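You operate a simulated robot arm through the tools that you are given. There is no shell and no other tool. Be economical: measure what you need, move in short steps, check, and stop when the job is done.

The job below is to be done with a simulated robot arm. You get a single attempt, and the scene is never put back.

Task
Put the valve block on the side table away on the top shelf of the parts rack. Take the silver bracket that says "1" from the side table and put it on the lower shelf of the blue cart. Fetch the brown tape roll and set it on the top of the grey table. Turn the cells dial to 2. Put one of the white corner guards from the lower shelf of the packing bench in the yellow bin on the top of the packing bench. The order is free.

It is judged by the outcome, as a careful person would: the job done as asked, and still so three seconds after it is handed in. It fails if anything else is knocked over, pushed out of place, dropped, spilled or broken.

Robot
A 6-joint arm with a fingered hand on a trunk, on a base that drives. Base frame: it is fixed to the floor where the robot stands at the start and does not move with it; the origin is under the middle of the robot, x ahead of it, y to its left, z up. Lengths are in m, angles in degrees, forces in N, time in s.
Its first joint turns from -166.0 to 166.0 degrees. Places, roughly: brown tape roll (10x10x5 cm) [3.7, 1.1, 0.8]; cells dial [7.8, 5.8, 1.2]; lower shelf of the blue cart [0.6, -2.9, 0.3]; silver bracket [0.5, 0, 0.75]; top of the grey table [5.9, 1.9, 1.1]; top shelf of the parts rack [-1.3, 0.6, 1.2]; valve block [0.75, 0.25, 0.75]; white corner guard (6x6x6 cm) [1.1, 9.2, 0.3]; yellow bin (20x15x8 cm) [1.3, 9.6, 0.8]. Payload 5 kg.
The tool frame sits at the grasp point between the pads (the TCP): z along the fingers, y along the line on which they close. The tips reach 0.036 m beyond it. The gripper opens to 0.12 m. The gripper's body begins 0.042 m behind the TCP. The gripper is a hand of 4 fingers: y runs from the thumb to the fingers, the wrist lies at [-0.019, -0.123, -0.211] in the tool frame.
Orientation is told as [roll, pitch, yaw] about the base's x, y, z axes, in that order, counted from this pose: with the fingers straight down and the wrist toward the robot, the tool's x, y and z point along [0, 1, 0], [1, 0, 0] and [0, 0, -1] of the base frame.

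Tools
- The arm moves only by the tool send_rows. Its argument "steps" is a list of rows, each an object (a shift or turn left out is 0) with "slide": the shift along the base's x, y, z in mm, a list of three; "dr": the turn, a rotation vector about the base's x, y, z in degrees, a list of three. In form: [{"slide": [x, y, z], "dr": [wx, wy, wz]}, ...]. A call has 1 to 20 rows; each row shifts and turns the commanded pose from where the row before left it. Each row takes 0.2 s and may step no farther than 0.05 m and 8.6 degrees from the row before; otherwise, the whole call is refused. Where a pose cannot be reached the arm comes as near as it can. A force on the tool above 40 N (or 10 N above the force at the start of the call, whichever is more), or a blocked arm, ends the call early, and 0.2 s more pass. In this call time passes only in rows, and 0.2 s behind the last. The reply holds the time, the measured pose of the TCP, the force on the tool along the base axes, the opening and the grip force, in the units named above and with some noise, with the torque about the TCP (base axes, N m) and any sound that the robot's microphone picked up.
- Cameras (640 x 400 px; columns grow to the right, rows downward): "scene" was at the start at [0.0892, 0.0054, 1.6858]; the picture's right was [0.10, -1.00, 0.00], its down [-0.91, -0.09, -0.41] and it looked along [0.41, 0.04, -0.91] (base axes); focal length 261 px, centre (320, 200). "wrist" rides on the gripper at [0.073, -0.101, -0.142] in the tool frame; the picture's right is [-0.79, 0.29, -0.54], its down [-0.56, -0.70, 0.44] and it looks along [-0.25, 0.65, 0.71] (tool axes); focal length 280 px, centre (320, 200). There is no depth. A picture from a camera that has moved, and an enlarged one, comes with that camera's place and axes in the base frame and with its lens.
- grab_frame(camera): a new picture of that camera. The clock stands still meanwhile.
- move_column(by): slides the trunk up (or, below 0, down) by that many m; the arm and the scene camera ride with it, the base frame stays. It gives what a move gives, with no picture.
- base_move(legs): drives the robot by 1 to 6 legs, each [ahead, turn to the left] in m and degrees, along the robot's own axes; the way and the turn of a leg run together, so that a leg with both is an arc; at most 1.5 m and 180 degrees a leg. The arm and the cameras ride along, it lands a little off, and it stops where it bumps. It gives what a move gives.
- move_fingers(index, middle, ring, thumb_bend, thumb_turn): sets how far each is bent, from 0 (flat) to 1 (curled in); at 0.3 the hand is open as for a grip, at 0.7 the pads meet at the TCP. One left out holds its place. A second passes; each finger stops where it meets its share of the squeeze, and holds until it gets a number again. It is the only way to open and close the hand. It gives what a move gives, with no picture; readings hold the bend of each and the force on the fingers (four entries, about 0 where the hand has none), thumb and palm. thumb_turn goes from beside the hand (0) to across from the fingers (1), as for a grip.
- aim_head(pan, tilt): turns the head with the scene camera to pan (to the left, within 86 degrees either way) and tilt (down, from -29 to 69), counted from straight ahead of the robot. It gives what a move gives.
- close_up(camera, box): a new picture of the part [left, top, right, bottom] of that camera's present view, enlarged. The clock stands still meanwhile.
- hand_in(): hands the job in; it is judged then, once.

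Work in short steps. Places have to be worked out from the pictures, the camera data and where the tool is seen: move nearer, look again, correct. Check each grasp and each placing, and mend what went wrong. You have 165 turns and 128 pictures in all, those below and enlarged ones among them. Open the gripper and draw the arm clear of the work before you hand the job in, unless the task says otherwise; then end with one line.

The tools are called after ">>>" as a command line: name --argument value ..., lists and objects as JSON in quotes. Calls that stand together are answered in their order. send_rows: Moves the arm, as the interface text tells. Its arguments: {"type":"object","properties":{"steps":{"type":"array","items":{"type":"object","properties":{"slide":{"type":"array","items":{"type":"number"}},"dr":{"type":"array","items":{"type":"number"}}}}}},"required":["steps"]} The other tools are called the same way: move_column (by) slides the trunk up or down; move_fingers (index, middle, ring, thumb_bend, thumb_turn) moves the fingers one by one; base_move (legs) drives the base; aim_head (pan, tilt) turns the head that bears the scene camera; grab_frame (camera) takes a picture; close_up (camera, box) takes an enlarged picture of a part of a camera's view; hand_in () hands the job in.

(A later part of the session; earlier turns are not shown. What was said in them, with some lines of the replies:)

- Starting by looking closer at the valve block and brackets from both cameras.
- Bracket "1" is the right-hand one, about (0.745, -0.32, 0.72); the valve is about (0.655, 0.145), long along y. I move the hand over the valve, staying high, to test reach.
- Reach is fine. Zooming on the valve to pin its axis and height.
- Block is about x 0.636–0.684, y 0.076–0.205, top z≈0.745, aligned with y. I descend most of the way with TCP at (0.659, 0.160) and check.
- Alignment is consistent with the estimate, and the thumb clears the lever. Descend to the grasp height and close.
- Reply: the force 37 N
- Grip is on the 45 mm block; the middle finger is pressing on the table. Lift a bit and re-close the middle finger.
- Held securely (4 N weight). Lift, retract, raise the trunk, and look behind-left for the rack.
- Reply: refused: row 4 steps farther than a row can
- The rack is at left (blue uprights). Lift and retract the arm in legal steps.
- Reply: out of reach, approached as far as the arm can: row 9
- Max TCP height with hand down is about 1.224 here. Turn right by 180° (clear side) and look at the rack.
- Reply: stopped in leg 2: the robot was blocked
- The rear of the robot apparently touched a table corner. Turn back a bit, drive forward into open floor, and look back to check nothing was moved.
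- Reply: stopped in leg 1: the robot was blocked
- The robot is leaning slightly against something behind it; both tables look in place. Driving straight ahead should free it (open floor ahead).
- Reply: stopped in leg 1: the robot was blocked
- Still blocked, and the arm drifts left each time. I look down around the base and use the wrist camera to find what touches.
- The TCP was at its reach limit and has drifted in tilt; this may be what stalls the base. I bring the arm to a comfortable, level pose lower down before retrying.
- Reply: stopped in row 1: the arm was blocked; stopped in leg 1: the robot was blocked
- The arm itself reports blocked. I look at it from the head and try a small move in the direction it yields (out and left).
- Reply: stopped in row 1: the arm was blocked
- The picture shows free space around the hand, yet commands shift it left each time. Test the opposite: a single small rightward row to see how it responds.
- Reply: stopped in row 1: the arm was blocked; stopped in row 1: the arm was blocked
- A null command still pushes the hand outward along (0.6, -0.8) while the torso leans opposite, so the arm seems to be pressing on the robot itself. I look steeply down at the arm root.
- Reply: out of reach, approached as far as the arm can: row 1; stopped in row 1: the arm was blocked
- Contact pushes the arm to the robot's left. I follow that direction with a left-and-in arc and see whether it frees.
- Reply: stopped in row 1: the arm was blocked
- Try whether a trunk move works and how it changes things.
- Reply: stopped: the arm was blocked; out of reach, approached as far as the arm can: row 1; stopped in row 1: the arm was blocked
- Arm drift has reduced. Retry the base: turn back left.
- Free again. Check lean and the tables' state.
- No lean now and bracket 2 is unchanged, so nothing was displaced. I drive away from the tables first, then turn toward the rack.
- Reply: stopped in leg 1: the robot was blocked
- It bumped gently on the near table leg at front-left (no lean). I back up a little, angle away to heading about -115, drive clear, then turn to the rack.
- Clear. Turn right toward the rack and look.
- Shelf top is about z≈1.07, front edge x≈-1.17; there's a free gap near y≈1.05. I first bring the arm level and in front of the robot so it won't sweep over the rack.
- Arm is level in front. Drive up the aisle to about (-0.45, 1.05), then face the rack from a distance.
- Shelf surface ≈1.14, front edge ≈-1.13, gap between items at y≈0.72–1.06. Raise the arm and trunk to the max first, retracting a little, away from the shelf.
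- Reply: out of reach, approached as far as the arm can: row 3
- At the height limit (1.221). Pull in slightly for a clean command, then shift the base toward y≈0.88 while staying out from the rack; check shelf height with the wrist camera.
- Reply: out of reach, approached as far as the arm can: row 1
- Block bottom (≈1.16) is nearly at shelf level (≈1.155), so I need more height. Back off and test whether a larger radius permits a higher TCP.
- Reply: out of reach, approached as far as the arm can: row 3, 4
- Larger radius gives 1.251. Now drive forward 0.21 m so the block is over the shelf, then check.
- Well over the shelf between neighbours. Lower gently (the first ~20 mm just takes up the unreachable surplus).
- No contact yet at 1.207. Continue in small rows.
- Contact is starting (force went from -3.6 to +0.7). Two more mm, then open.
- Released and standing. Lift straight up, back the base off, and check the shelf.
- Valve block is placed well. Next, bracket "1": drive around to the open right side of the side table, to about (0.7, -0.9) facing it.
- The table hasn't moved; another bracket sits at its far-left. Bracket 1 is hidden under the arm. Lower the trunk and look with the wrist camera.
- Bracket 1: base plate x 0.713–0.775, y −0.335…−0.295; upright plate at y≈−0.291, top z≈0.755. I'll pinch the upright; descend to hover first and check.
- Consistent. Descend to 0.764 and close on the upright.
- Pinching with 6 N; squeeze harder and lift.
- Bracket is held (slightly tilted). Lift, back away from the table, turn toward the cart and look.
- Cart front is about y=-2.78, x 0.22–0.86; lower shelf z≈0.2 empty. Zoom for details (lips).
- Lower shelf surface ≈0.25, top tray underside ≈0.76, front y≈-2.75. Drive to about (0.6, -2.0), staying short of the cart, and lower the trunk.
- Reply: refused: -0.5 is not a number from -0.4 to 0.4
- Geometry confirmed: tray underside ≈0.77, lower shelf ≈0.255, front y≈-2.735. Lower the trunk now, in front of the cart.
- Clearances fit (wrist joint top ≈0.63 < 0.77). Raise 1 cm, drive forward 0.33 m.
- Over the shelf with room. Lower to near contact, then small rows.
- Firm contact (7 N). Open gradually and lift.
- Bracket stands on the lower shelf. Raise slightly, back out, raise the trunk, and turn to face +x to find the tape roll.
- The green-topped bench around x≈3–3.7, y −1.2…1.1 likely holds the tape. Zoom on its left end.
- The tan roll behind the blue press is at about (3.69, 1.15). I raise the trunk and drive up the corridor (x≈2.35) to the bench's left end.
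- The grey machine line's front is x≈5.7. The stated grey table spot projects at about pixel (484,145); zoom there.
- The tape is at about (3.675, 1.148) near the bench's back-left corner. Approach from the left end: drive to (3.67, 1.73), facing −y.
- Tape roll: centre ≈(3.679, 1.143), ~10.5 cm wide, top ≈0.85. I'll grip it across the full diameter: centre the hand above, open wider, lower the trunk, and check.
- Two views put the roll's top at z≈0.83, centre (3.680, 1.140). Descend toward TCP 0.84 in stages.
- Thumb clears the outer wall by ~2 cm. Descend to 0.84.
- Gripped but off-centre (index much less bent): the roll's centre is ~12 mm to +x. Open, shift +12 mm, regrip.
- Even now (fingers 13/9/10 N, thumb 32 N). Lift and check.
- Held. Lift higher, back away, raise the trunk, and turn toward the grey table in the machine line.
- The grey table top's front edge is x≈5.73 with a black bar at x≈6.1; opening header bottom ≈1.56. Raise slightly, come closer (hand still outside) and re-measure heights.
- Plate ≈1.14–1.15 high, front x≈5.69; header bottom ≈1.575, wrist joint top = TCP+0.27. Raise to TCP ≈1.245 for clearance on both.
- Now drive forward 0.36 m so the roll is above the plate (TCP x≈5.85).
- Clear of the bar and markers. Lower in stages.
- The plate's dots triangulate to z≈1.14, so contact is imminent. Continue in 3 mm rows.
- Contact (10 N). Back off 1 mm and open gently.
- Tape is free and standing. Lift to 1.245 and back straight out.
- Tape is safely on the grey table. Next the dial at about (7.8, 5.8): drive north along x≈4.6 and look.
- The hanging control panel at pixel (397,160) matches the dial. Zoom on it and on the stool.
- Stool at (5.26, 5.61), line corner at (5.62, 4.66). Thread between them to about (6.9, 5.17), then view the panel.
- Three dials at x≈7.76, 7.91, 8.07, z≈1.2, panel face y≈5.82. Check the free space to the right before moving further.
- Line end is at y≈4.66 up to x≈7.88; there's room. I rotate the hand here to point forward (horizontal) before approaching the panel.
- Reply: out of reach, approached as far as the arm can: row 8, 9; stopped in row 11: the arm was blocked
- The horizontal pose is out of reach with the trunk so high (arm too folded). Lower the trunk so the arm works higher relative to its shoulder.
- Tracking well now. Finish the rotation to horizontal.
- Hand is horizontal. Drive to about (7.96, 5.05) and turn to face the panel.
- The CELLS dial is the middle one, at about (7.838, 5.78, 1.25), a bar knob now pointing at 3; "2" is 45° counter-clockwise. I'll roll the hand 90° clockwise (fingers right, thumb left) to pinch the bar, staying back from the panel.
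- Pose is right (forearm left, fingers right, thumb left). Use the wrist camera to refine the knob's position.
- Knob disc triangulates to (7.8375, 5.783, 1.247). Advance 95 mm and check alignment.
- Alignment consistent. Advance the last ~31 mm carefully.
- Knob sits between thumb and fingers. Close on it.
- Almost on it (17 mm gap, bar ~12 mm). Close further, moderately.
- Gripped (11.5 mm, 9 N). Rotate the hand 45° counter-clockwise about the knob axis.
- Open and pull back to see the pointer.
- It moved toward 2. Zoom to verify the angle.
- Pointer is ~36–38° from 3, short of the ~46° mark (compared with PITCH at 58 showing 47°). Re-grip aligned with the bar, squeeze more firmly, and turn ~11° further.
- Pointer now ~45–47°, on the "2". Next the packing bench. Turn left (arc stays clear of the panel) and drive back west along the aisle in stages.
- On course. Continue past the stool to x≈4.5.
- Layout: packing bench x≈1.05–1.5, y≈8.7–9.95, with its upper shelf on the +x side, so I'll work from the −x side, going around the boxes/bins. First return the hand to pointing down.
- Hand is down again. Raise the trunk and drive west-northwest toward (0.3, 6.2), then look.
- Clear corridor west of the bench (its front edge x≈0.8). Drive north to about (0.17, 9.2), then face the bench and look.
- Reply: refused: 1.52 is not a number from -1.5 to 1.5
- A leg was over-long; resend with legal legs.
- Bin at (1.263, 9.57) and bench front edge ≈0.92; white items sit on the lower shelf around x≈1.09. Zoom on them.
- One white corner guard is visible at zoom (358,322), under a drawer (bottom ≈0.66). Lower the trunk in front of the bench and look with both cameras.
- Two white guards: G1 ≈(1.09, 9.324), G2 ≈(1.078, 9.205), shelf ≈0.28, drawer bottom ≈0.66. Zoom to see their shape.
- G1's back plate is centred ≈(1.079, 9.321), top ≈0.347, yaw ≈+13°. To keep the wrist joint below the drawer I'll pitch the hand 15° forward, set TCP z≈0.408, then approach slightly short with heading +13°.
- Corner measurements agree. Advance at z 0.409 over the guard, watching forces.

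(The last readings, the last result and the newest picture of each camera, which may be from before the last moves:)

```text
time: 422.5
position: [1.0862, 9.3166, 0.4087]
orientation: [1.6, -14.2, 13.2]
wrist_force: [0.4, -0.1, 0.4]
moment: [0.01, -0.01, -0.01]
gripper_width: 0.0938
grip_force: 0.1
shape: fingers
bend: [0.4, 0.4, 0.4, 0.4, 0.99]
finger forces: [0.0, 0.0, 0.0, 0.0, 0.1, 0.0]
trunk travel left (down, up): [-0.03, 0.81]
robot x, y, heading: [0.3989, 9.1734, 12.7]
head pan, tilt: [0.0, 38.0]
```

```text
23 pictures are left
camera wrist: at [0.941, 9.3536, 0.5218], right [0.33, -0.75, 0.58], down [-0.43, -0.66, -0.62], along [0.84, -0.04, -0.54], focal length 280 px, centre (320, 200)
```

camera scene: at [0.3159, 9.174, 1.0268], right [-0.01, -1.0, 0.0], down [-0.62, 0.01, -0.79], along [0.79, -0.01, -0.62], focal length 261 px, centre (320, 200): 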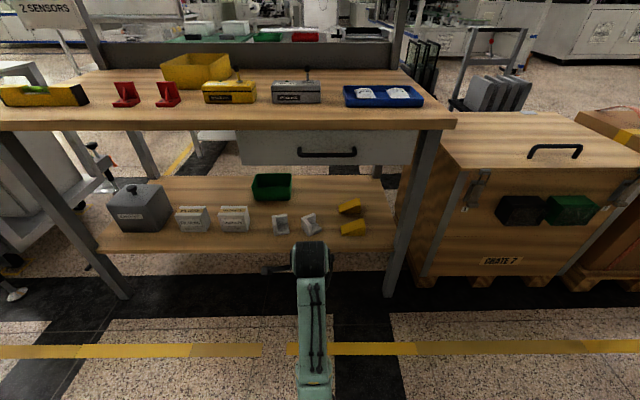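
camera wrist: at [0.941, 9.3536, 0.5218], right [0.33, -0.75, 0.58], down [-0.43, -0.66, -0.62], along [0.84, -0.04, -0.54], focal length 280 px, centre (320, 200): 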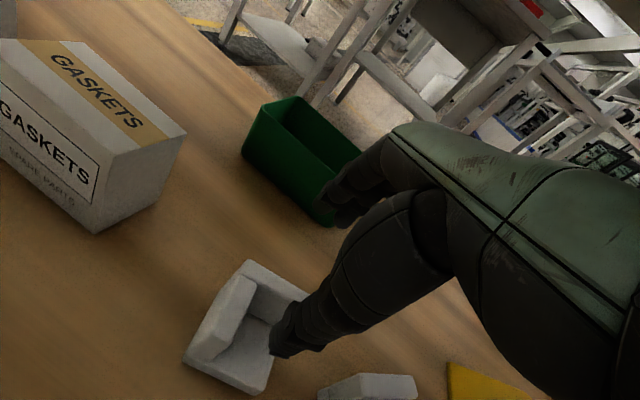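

Guard's back plate lies right at the TCP (≈1.086, 9.32). Descend to 0.346.

>>> send_rows --steps '[{"slide": [0, 0, -20]}, {"slide": [0, 0, -20]}, {"slide": [0, 0, -14]}, {"slide": [0, 0, -8]}]'

>>> grab_frame --camera "wrist"

```text
time: 423.3
position: [1.0898, 9.3185, 0.3686]
orientation: [1.7, -15.9, 13.1]
wrist_force: [-2.0, -0.3, 18.6]
moment: [-0.15, 1.07, 0.03]
gripper_width: 0.0989
grip_force: 8.9
shape: fingers
bend: [0.4, 0.4, 0.4, 0.37, 0.99]
finger forces: [0.0, 0.0, 0.1, 0.0, 17.9, 0.0]
trunk travel left (down, up): [-0.03, 0.81]
robot x, y, heading: [0.3964, 9.1707, 12.8]
head pan, tilt: [0.0, 38.0]
stopped in row 4: the force on the tool passed its limit (the readings are from after the stop); the commanded pose is now the measured one
```

```text
22 pictures are left
camera wrist: at [0.9414, 9.3543, 0.4779], right [0.31, -0.75, 0.58], down [-0.41, -0.66, -0.63], along [0.86, -0.04, -0.51], focal length 280 px, centre (320, 200)
```

wrist: 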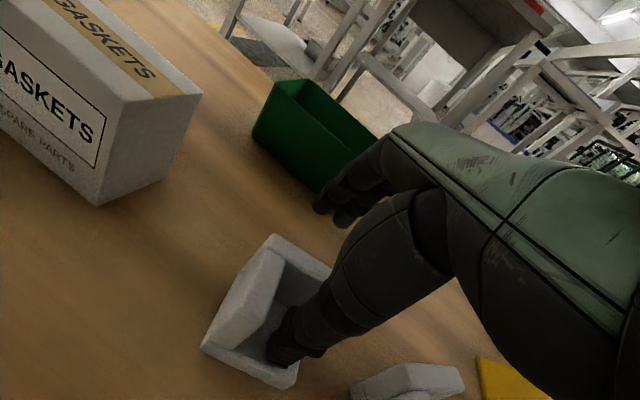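

The tilted thumb touched the guard's floor plate. At this height the tilt is no longer needed: raise 4 mm, level the hand, then descend again.

>>> send_rows --steps '[{"slide": [0, 0, 4]}, {"slide": [0, 0, 0], "dr": [-1.7, 7.5, 0]}, {"slide": [0, 0, 0], "dr": [-1.7, 7.5, 0]}]'

>>> send_rows --steps '[{"slide": [0, 0, -8]}, {"slide": [0, 0, -6]}]'

```text
time: 424.1
position: [1.088, 9.3172, 0.3674]
orientation: [1.7, -0.1, 13.1]
wrist_force: [0.1, -0.4, 0.1]
moment: [0.0, 0.0, 0.0]
gripper_width: 0.0941
grip_force: 0.0
shape: fingers
bend: [0.4, 0.4, 0.4, 0.4, 0.99]
finger forces: [0.1, 0.1, 0.0, 0.1, 0.0, 0.1]
trunk travel left (down, up): [-0.03, 0.81]
robot x, y, heading: [0.3993, 9.1767, 12.8]
head pan, tilt: [0.0, 38.0]
```

```text
time: 424.7
position: [1.089, 9.3181, 0.3533]
orientation: [1.8, -0.1, 13.1]
wrist_force: [0.3, 0.8, 1.1]
moment: [0.0, 0.03, 0.01]
gripper_width: 0.0943
grip_force: 0.5
shape: fingers
bend: [0.4, 0.4, 0.4, 0.4, 0.99]
finger forces: [0.0, 0.0, 0.1, 0.0, 0.5, 0.0]
trunk travel left (down, up): [-0.03, 0.81]
robot x, y, heading: [0.3983, 9.1767, 12.8]
head pan, tilt: [0.0, 38.0]
```

Just at touch. Close on the back plate.

>>> send_rows --steps '[{"slide": [0, 0, 2]}]'

>>> move_fingers --index 0.72 --middle 0.72 --ring 0.72 --thumb_bend 0.72

>>> grab_frame --camera "wrist"

```text
time: 425.1
position: [1.0906, 9.3196, 0.3546]
orientation: [1.6, -0.1, 13.1]
wrist_force: [-0.1, -0.1, 0.5]
moment: [-0.02, 0.0, 0.01]
gripper_width: 0.0945
grip_force: 0.1
shape: fingers
bend: [0.4, 0.4, 0.4, 0.4, 0.99]
finger forces: [0.0, 0.0, 0.1, 0.0, 0.1, 0.0]
trunk travel left (down, up): [-0.03, 0.81]
robot x, y, heading: [0.3979, 9.1772, 12.8]
head pan, tilt: [0.0, 38.0]
```

```text
time: 426.1
position: [1.0886, 9.3174, 0.3555]
orientation: [1.8, -0.3, 13.0]
wrist_force: [0.4, -1.0, 1.9]
moment: [-0.02, 0.11, 0.02]
gripper_width: 0.0159
grip_force: 12.3
shape: fingers
bend: [0.71, 0.67, 0.72, 0.66, 1.0]
finger forces: [6.1, 4.8, 0.0, 0.0, 13.3, 0.0]
trunk travel left (down, up): [-0.03, 0.81]
robot x, y, heading: [0.4, 9.1745, 12.6]
head pan, tilt: [0.0, 38.0]
```

```text
21 pictures are left
camera wrist: at [0.9752, 9.3622, 0.4988], right [0.46, -0.72, 0.52], down [-0.56, -0.69, -0.46], along [0.69, -0.08, -0.72], focal length 280 px, centre (320, 200)
```

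wrist: 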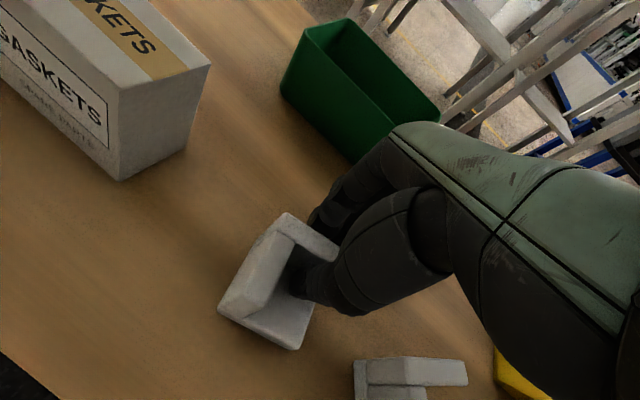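

Pinched (≈1.5 cm). Squeeze harder and lift 2.5 cm (wrist stays below the drawer).

>>> move_fingers --index 0.8 --middle 0.8 --ring 0.78 --thumb_bend 0.78

>>> send_rows --steps '[{"slide": [0, 0, 8]}, {"slide": [0, 0, 8]}]'

>>> grab_frame --camera "wrist"

```text
time: 427.1
position: [1.089, 9.3185, 0.356]
orientation: [1.7, -0.2, 13.1]
wrist_force: [0.0, -1.0, 3.0]
moment: [0.04, 0.15, -0.01]
gripper_width: 0.015
grip_force: 22.1
shape: fingers
bend: [0.72, 0.71, 0.78, 0.67, 1.0]
finger forces: [10.8, 9.2, 0.0, 0.0, 24.8, 0.1]
trunk travel left (down, up): [-0.03, 0.81]
robot x, y, heading: [0.3947, 9.1732, 12.7]
head pan, tilt: [0.0, 38.0]
```

```text
time: 427.7
position: [1.0887, 9.3182, 0.3709]
orientation: [1.7, -0.1, 13.1]
wrist_force: [0.4, -1.0, -0.7]
moment: [-0.02, 0.02, 0.0]
gripper_width: 0.0156
grip_force: 19.8
shape: fingers
bend: [0.72, 0.71, 0.78, 0.67, 1.0]
finger forces: [11.3, 8.6, 0.1, 0.0, 19.9, 0.0]
trunk travel left (down, up): [-0.03, 0.81]
robot x, y, heading: [0.3979, 9.1731, 12.8]
head pan, tilt: [0.0, 38.0]
```

```text
20 pictures are left
camera wrist: at [0.9752, 9.3619, 0.5141], right [0.46, -0.72, 0.52], down [-0.56, -0.69, -0.46], along [0.69, -0.08, -0.72], focal length 280 px, centre (320, 200)
```

wrist: 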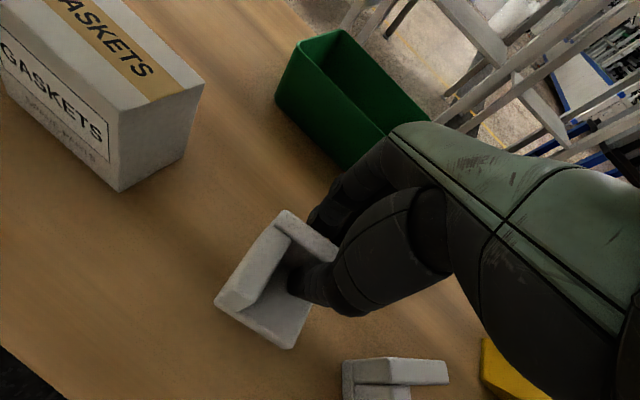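

Lifted. Reverse straight out along the approach line.

>>> base_move --legs '[[-0.5, 0]]'

>>> move_column --by 0.4

>>> move_column --by 0.38

>>> grab_frame --camera "scene"

```text
time: 430.7
position: [0.6005, 9.21, 0.3711]
orientation: [1.6, -0.2, 13.2]
wrist_force: [0.9, 0.0, -0.2]
moment: [-0.03, -0.01, 0.01]
gripper_width: 0.0156
grip_force: 19.7
shape: fingers
bend: [0.72, 0.71, 0.78, 0.67, 1.0]
finger forces: [11.2, 8.5, 0.1, 0.0, 19.9, 0.0]
trunk travel left (down, up): [-0.03, 0.81]
robot x, y, heading: [-0.09, 9.064, 12.9]
head pan, tilt: [0.0, 38.0]
```

```text
time: 434.5
position: [0.6006, 9.2104, 0.7708]
orientation: [1.6, -0.1, 13.3]
wrist_force: [0.4, 0.5, -0.2]
moment: [0.01, 0.05, 0.04]
gripper_width: 0.0152
grip_force: 19.9
shape: fingers
bend: [0.72, 0.71, 0.78, 0.67, 1.0]
finger forces: [11.4, 8.5, 0.0, 0.1, 19.8, 0.0]
trunk travel left (down, up): [-0.43, 0.41]
robot x, y, heading: [-0.0879, 9.0653, 12.8]
head pan, tilt: [0.0, 38.0]
```

```text
time: 438.2
position: [0.6013, 9.2102, 1.1527]
orientation: [1.7, -0.1, 13.4]
wrist_force: [-0.6, -0.1, 0.1]
moment: [-0.02, -0.02, 0.02]
gripper_width: 0.0154
grip_force: 19.9
shape: fingers
bend: [0.72, 0.71, 0.78, 0.67, 1.0]
finger forces: [11.3, 8.5, 0.0, 0.0, 20.0, 0.0]
trunk travel left (down, up): [-0.81, 0.03]
robot x, y, heading: [-0.0866, 9.0591, 13.1]
head pan, tilt: [0.0, 38.0]
```

```text
19 pictures are left
camera scene: at [0.023, 9.088, 1.8068], right [0.22, -0.97, 0.0], down [-0.6, -0.14, -0.79], along [0.77, 0.18, -0.62], focal length 261 px, centre (320, 200)
```

scene: 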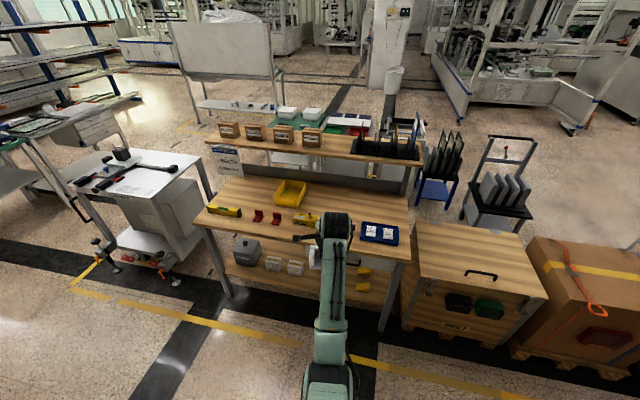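

Bin spans x≈1.158–1.354, y≈9.476–9.624 under an upper shelf (front x≈1.15, z≈1.2). I pitch the hand ~25° forward so the wrist stays outside that shelf, then line up with the bin at heading 0.

>>> send_rows --steps '[{"slide": [-19, -5, 0], "dr": [1.9, -8.1, 0]}, {"slide": [-19, -5, 0], "dr": [1.9, -8.1, 0]}, {"slide": [-19, -5, 0], "dr": [1.9, -8.1, 0]}]'

>>> base_move --legs '[[0, 32], [0.69, 0], [0, -45]]'

>>> move_column --by -0.14

>>> grab_frame --camera "scene"

```text
time: 439.0
position: [0.5419, 9.1948, 1.1541]
orientation: [1.5, -25.2, 13.5]
wrist_force: [0.3, -0.1, 1.0]
moment: [0.03, 0.01, -0.02]
gripper_width: 0.0154
grip_force: 19.7
shape: fingers
bend: [0.72, 0.71, 0.78, 0.67, 1.0]
finger forces: [11.1, 8.5, 0.0, 0.1, 19.9, 0.0]
trunk travel left (down, up): [-0.81, 0.03]
robot x, y, heading: [-0.0923, 9.0574, 13.0]
head pan, tilt: [0.0, 38.0]
```

```text
time: 446.4
position: [1.0431, 9.5291, 1.1519]
orientation: [1.7, -25.1, 0.0]
wrist_force: [0.0, -0.1, -1.2]
moment: [0.0, 0.03, 0.02]
gripper_width: 0.0151
grip_force: 18.9
shape: fingers
bend: [0.72, 0.71, 0.78, 0.67, 1.0]
finger forces: [10.8, 8.2, 0.1, 0.0, 19.1, 0.1]
trunk travel left (down, up): [-0.81, 0.03]
robot x, y, heading: [0.395, 9.5431, -0.2]
head pan, tilt: [0.0, 38.0]
```

```text
time: 448.0
position: [1.043, 9.5285, 1.0126]
orientation: [1.6, -25.2, 0.1]
wrist_force: [0.6, 0.7, 0.2]
moment: [-0.03, -0.01, -0.01]
gripper_width: 0.0151
grip_force: 19.2
shape: fingers
bend: [0.72, 0.71, 0.78, 0.67, 1.0]
finger forces: [10.8, 8.2, 0.0, 0.0, 19.1, 0.1]
trunk travel left (down, up): [-0.67, 0.17]
robot x, y, heading: [0.3961, 9.5413, -0.1]
head pan, tilt: [0.0, 38.0]
```

```text
18 pictures are left
camera scene: at [0.5114, 9.5429, 1.6668], right [0.0, -1.0, 0.0], down [-0.62, 0.0, -0.79], along [0.79, 0.0, -0.62], focal length 261 px, centre (320, 200)
```

scene: 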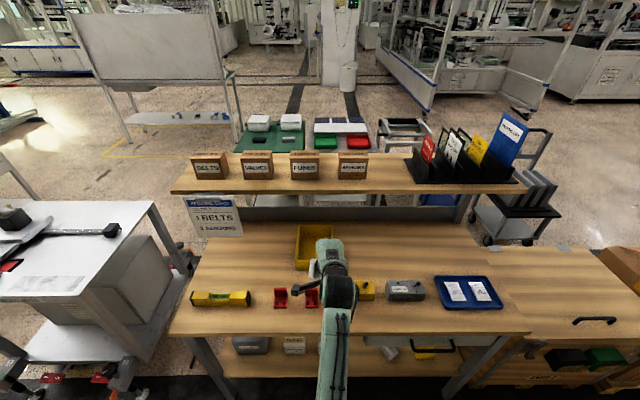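

Bin confirmed (centre y≈9.553). Shift 24 mm left, and move in: base 0.19 m forward plus a small arm extension.

>>> send_rows --steps '[{"slide": [20, 24, 0]}, {"slide": [22, 0, 0]}]'

>>> base_move --legs '[[0.19, 0]]'

>>> grab_frame --camera "wrist"

>>> grab_frame --camera "scene"

```text
time: 448.6
position: [1.085, 9.5525, 1.012]
orientation: [1.7, -24.9, 0.1]
wrist_force: [-0.4, 0.2, -0.7]
moment: [0.02, 0.03, -0.01]
gripper_width: 0.0151
grip_force: 18.9
shape: fingers
bend: [0.72, 0.71, 0.78, 0.67, 1.0]
finger forces: [10.7, 8.3, 0.0, 0.0, 19.2, 0.0]
trunk travel left (down, up): [-0.67, 0.17]
robot x, y, heading: [0.3921, 9.5467, -0.4]
head pan, tilt: [0.0, 38.0]
```

```text
time: 450.2
position: [1.2764, 9.5508, 1.012]
orientation: [1.6, -25.0, 0.2]
wrist_force: [-0.5, 0.3, -0.1]
moment: [0.02, 0.01, 0.0]
gripper_width: 0.0151
grip_force: 18.9
shape: fingers
bend: [0.72, 0.71, 0.78, 0.67, 1.0]
finger forces: [10.8, 8.3, 0.1, 0.0, 19.2, 0.0]
trunk travel left (down, up): [-0.67, 0.17]
robot x, y, heading: [0.5854, 9.5414, -0.1]
head pan, tilt: [0.0, 38.0]
```

```text
17 pictures are left
camera wrist: at [1.1226, 9.6199, 1.0981], right [0.04, -0.8, 0.59], down [-0.44, -0.55, -0.71], along [0.9, -0.23, -0.38], focal length 280 px, centre (320, 200)
```

wrist: 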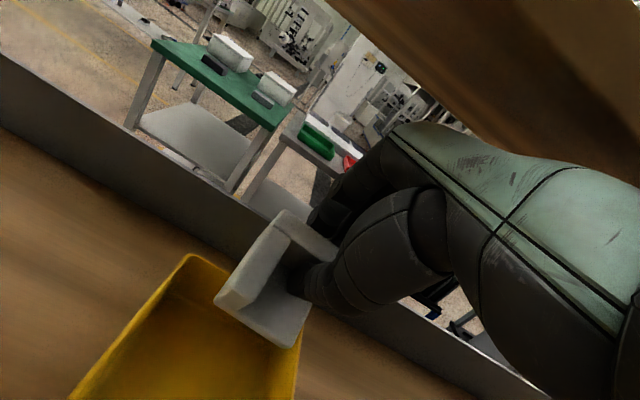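

```text
16 pictures are left
camera scene: at [0.7022, 9.5419, 1.6668], right [0.0, -1.0, 0.0], down [-0.62, 0.0, -0.79], along [0.79, 0.0, -0.62], focal length 261 px, centre (320, 200)
```

scene: 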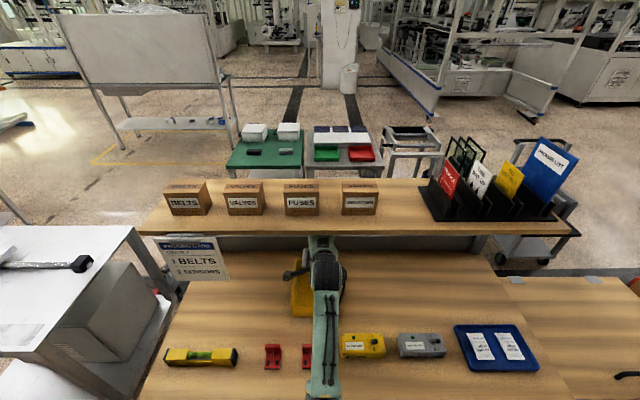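

Bin and guard line up. Descend into the bin, then reduce the tilt to ~10° low down.

>>> send_rows --steps '[{"slide": [0, 2, -30]}, {"slide": [0, 0, -30]}, {"slide": [0, 0, -25]}, {"slide": [0, 0, -10]}]'

>>> send_rows --steps '[{"dr": [0, 7.5, 0]}, {"dr": [0, 7.5, 0]}]'

>>> grab_frame --camera "wrist"

```text
time: 451.2
position: [1.2743, 9.5555, 0.9156]
orientation: [1.7, -25.1, 0.2]
wrist_force: [0.6, 0.9, 0.4]
moment: [-0.01, 0.01, 0.0]
gripper_width: 0.015
grip_force: 18.8
shape: fingers
bend: [0.72, 0.71, 0.78, 0.67, 1.0]
finger forces: [10.8, 8.3, 0.0, 0.1, 19.0, 0.0]
trunk travel left (down, up): [-0.67, 0.17]
robot x, y, heading: [0.5845, 9.5423, 0.0]
head pan, tilt: [0.0, 38.0]
```

```text
time: 451.8
position: [1.2742, 9.5535, 0.9165]
orientation: [1.8, -9.9, 0.1]
wrist_force: [0.5, -0.1, 0.2]
moment: [0.0, 0.01, 0.03]
gripper_width: 0.015
grip_force: 20.1
shape: fingers
bend: [0.72, 0.71, 0.78, 0.67, 1.0]
finger forces: [10.8, 8.2, 0.1, 0.1, 19.1, 0.0]
trunk travel left (down, up): [-0.67, 0.17]
robot x, y, heading: [0.5879, 9.5458, -0.4]
head pan, tilt: [0.0, 38.0]
```

```text
15 pictures are left
camera wrist: at [1.1509, 9.6222, 1.0395], right [0.2, -0.8, 0.56], down [-0.61, -0.55, -0.57], along [0.77, -0.23, -0.6], focal length 280 px, centre (320, 200)
```

wrist: 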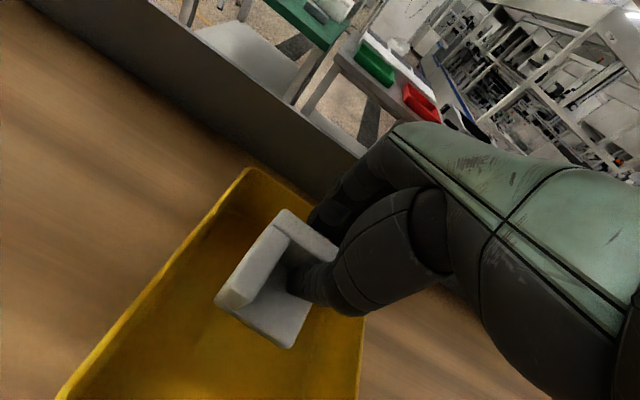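

Nicely centred in the bin. Lower until touch.

>>> send_rows --steps '[{"slide": [0, 0, -15]}, {"slide": [0, 0, -12]}, {"slide": [0, 0, -5]}]'

>>> send_rows --steps '[{"slide": [0, 0, -4]}, {"slide": [0, 0, -4]}]'

```text
time: 452.6
position: [1.2744, 9.5545, 0.884]
orientation: [1.7, -10.0, 0.2]
wrist_force: [0.4, 0.3, -1.2]
moment: [0.01, 0.02, 0.0]
gripper_width: 0.0151
grip_force: 18.8
shape: fingers
bend: [0.72, 0.71, 0.78, 0.67, 1.0]
finger forces: [10.7, 8.3, 0.0, 0.0, 19.1, 0.1]
trunk travel left (down, up): [-0.67, 0.17]
robot x, y, heading: [0.5845, 9.5448, 0.0]
head pan, tilt: [0.0, 38.0]
```

```text
time: 453.2
position: [1.2755, 9.5532, 0.8776]
orientation: [1.7, -10.1, 0.1]
wrist_force: [-0.7, -0.3, 0.4]
moment: [-0.03, 0.0, 0.01]
gripper_width: 0.015
grip_force: 19.1
shape: fingers
bend: [0.72, 0.71, 0.78, 0.67, 1.0]
finger forces: [10.8, 8.3, 0.0, 0.0, 19.2, 0.1]
trunk travel left (down, up): [-0.67, 0.17]
robot x, y, heading: [0.5862, 9.5438, -0.7]
head pan, tilt: [0.0, 38.0]
```

>>> send_rows --steps '[{"slide": [0, 0, -4]}, {"slide": [0, 0, -4]}]'

>>> send_rows --steps '[{"slide": [0, 0, -3]}, {"slide": [0, 0, -3]}]'

```text
time: 453.8
position: [1.2755, 9.5545, 0.8691]
orientation: [1.7, -10.3, 0.1]
wrist_force: [1.1, -0.9, 1.2]
moment: [-0.01, 0.07, -0.02]
gripper_width: 0.0149
grip_force: 19.7
shape: fingers
bend: [0.72, 0.71, 0.78, 0.67, 1.0]
finger forces: [11.7, 8.5, 0.0, 0.0, 19.8, 0.0]
trunk travel left (down, up): [-0.67, 0.17]
robot x, y, heading: [0.585, 9.5448, -0.2]
head pan, tilt: [0.0, 38.0]
```

```text
time: 454.4
position: [1.2752, 9.5531, 0.8656]
orientation: [1.6, -10.5, 0.1]
wrist_force: [2.3, -2.2, 14.7]
moment: [0.15, 0.56, 0.11]
gripper_width: 0.0155
grip_force: 31.1
shape: fingers
bend: [0.71, 0.67, 0.78, 0.71, 1.0]
finger forces: [12.4, 10.7, 0.0, 0.0, 39.7, 0.1]
trunk travel left (down, up): [-0.67, 0.17]
robot x, y, heading: [0.587, 9.5427, -0.2]
head pan, tilt: [0.0, 38.0]
```

Touched the bin floor (15 N). Relieve 3 mm, then open a little.

>>> send_rows --steps '[{"slide": [0, 0, 3]}]'

>>> move_fingers --index 0.58 --middle 0.58 --ring 0.6 --thumb_bend 0.55

>>> grab_frame --camera "wrist"

```text
time: 454.8
position: [1.275, 9.5528, 0.8655]
orientation: [1.6, -10.1, 0.1]
wrist_force: [0.9, -1.4, 7.6]
moment: [0.11, 0.26, 0.0]
gripper_width: 0.0155
grip_force: 26.3
shape: fingers
bend: [0.71, 0.67, 0.78, 0.71, 1.0]
finger forces: [11.7, 9.7, 0.0, 0.0, 30.5, 0.0]
trunk travel left (down, up): [-0.67, 0.17]
robot x, y, heading: [0.5843, 9.541, -0.4]
head pan, tilt: [0.0, 38.0]
```

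```text
time: 455.8
position: [1.2741, 9.5539, 0.8665]
orientation: [1.7, -10.0, 0.0]
wrist_force: [1.6, -0.2, 3.5]
moment: [0.04, 0.04, -0.04]
gripper_width: 0.0422
grip_force: 2.3
shape: fingers
bend: [0.57, 0.57, 0.6, 0.57, 1.0]
finger forces: [0.1, 0.0, 0.0, 0.0, 4.0, 0.0]
trunk travel left (down, up): [-0.67, 0.17]
robot x, y, heading: [0.5848, 9.5444, -0.3]
head pan, tilt: [0.0, 38.0]
```

```text
14 pictures are left
camera wrist: at [1.15, 9.6221, 0.9894], right [0.19, -0.8, 0.56], down [-0.61, -0.55, -0.57], along [0.77, -0.23, -0.6], focal length 280 px, centre (320, 200)
```

wrist: 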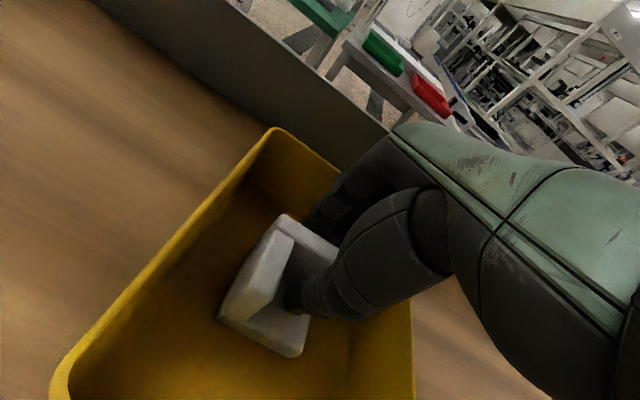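

Guard rests on the bin floor, fingers off. Lift up out of the bin (small rise first), restoring the tilt for clearance.

>>> send_rows --steps '[{"slide": [0, 0, 10]}, {"slide": [0, 0, 15]}, {"slide": [0, 0, 25]}, {"slide": [0, 0, 20], "dr": [0, -7.5, 0]}, {"slide": [0, 0, 30], "dr": [0, -7.5, 0]}]'

>>> grab_frame --camera "wrist"

```text
time: 457.0
position: [1.2744, 9.5532, 0.9662]
orientation: [1.7, -25.2, 0.1]
wrist_force: [-0.5, -0.9, 0.3]
moment: [-0.02, -0.01, 0.0]
gripper_width: 0.0455
grip_force: 0.2
shape: fingers
bend: [0.57, 0.57, 0.6, 0.55, 1.0]
finger forces: [0.0, 0.1, 0.1, 0.1, 0.0, 0.0]
trunk travel left (down, up): [-0.67, 0.17]
robot x, y, heading: [0.5862, 9.5459, -0.1]
head pan, tilt: [0.0, 38.0]
```

```text
13 pictures are left
camera wrist: at [1.122, 9.6222, 1.0535], right [0.04, -0.8, 0.59], down [-0.44, -0.55, -0.71], along [0.9, -0.23, -0.37], focal length 280 px, centre (320, 200)
```

wrist: 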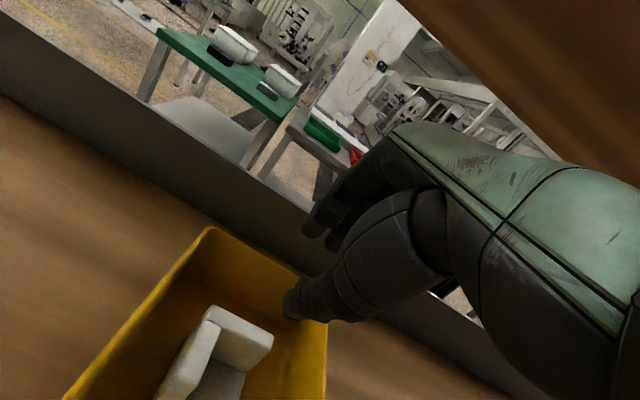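

Guard is in the bin. Raise slightly, back away, open the hand, and take a final look.

>>> send_rows --steps '[{"slide": [0, 0, 25]}]'

>>> base_move --legs '[[-0.6, 0]]'

>>> move_fingers --index 0.3 --middle 0.3 --ring 0.3 --thumb_bend 0.3

>>> grab_frame --camera "scene"

```text
time: 457.4
position: [1.2741, 9.5555, 0.9914]
orientation: [1.6, -25.1, 0.1]
wrist_force: [0.2, 0.0, -0.1]
moment: [-0.01, 0.01, -0.01]
gripper_width: 0.0458
grip_force: 0.1
shape: fingers
bend: [0.57, 0.57, 0.6, 0.55, 1.0]
finger forces: [0.1, 0.1, 0.0, 0.0, 0.1, 0.1]
trunk travel left (down, up): [-0.67, 0.17]
robot x, y, heading: [0.5896, 9.5432, -0.3]
head pan, tilt: [0.0, 38.0]
```

```text
time: 460.8
position: [0.671, 9.5585, 0.9902]
orientation: [1.6, -25.2, 0.2]
wrist_force: [0.8, -0.1, 0.3]
moment: [0.0, -0.04, 0.02]
gripper_width: 0.0458
grip_force: 0.0
shape: fingers
bend: [0.57, 0.57, 0.6, 0.55, 1.0]
finger forces: [0.0, 0.0, 0.0, 0.0, 0.1, 0.1]
trunk travel left (down, up): [-0.67, 0.17]
robot x, y, heading: [-0.0181, 9.5463, -0.0]
head pan, tilt: [0.0, 38.0]
```

```text
time: 461.8
position: [0.6716, 9.5586, 0.9911]
orientation: [1.5, -25.1, 0.4]
wrist_force: [-0.7, -0.1, 0.2]
moment: [-0.01, 0.03, 0.0]
gripper_width: 0.1235
grip_force: 0.0
shape: fingers
bend: [0.3, 0.3, 0.3, 0.3, 0.98]
finger forces: [0.1, 0.0, 0.0, 0.0, 0.1, 0.0]
trunk travel left (down, up): [-0.67, 0.17]
robot x, y, heading: [-0.0144, 9.5407, -0.1]
head pan, tilt: [0.0, 38.0]
```

```text
12 pictures are left
camera scene: at [0.0976, 9.5443, 1.6668], right [0.0, -1.0, 0.0], down [-0.62, 0.0, -0.79], along [0.79, 0.0, -0.62], focal length 261 px, centre (320, 200)
```

scene: 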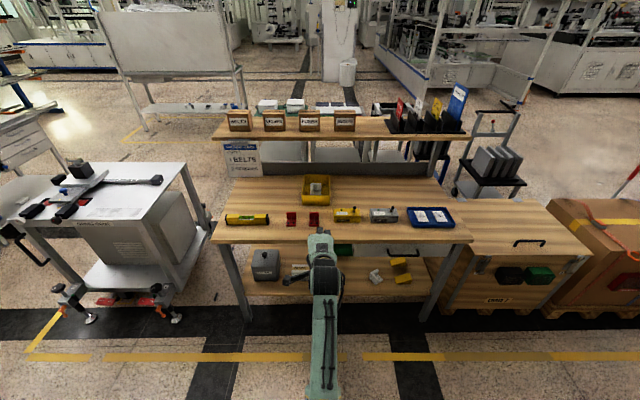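

The white guard is in the yellow bin and nothing on the packing bench has moved. All five jobs are done and the arm is clear, so I'm handing in.

>>> hand_in

```text
The job is handed in.
```

All five tasks are done and the job is handed in: valve block on the rack's top shelf, bracket "1" on the blue cart's lower shelf, tape roll on the grey table, cells dial at 2 (pointer judged by eye), and one white corner guard in the yellow bin; early on the base bumped twice while turning and driving beside the side table, but later pictures showed the table and its other brackets unmoved.
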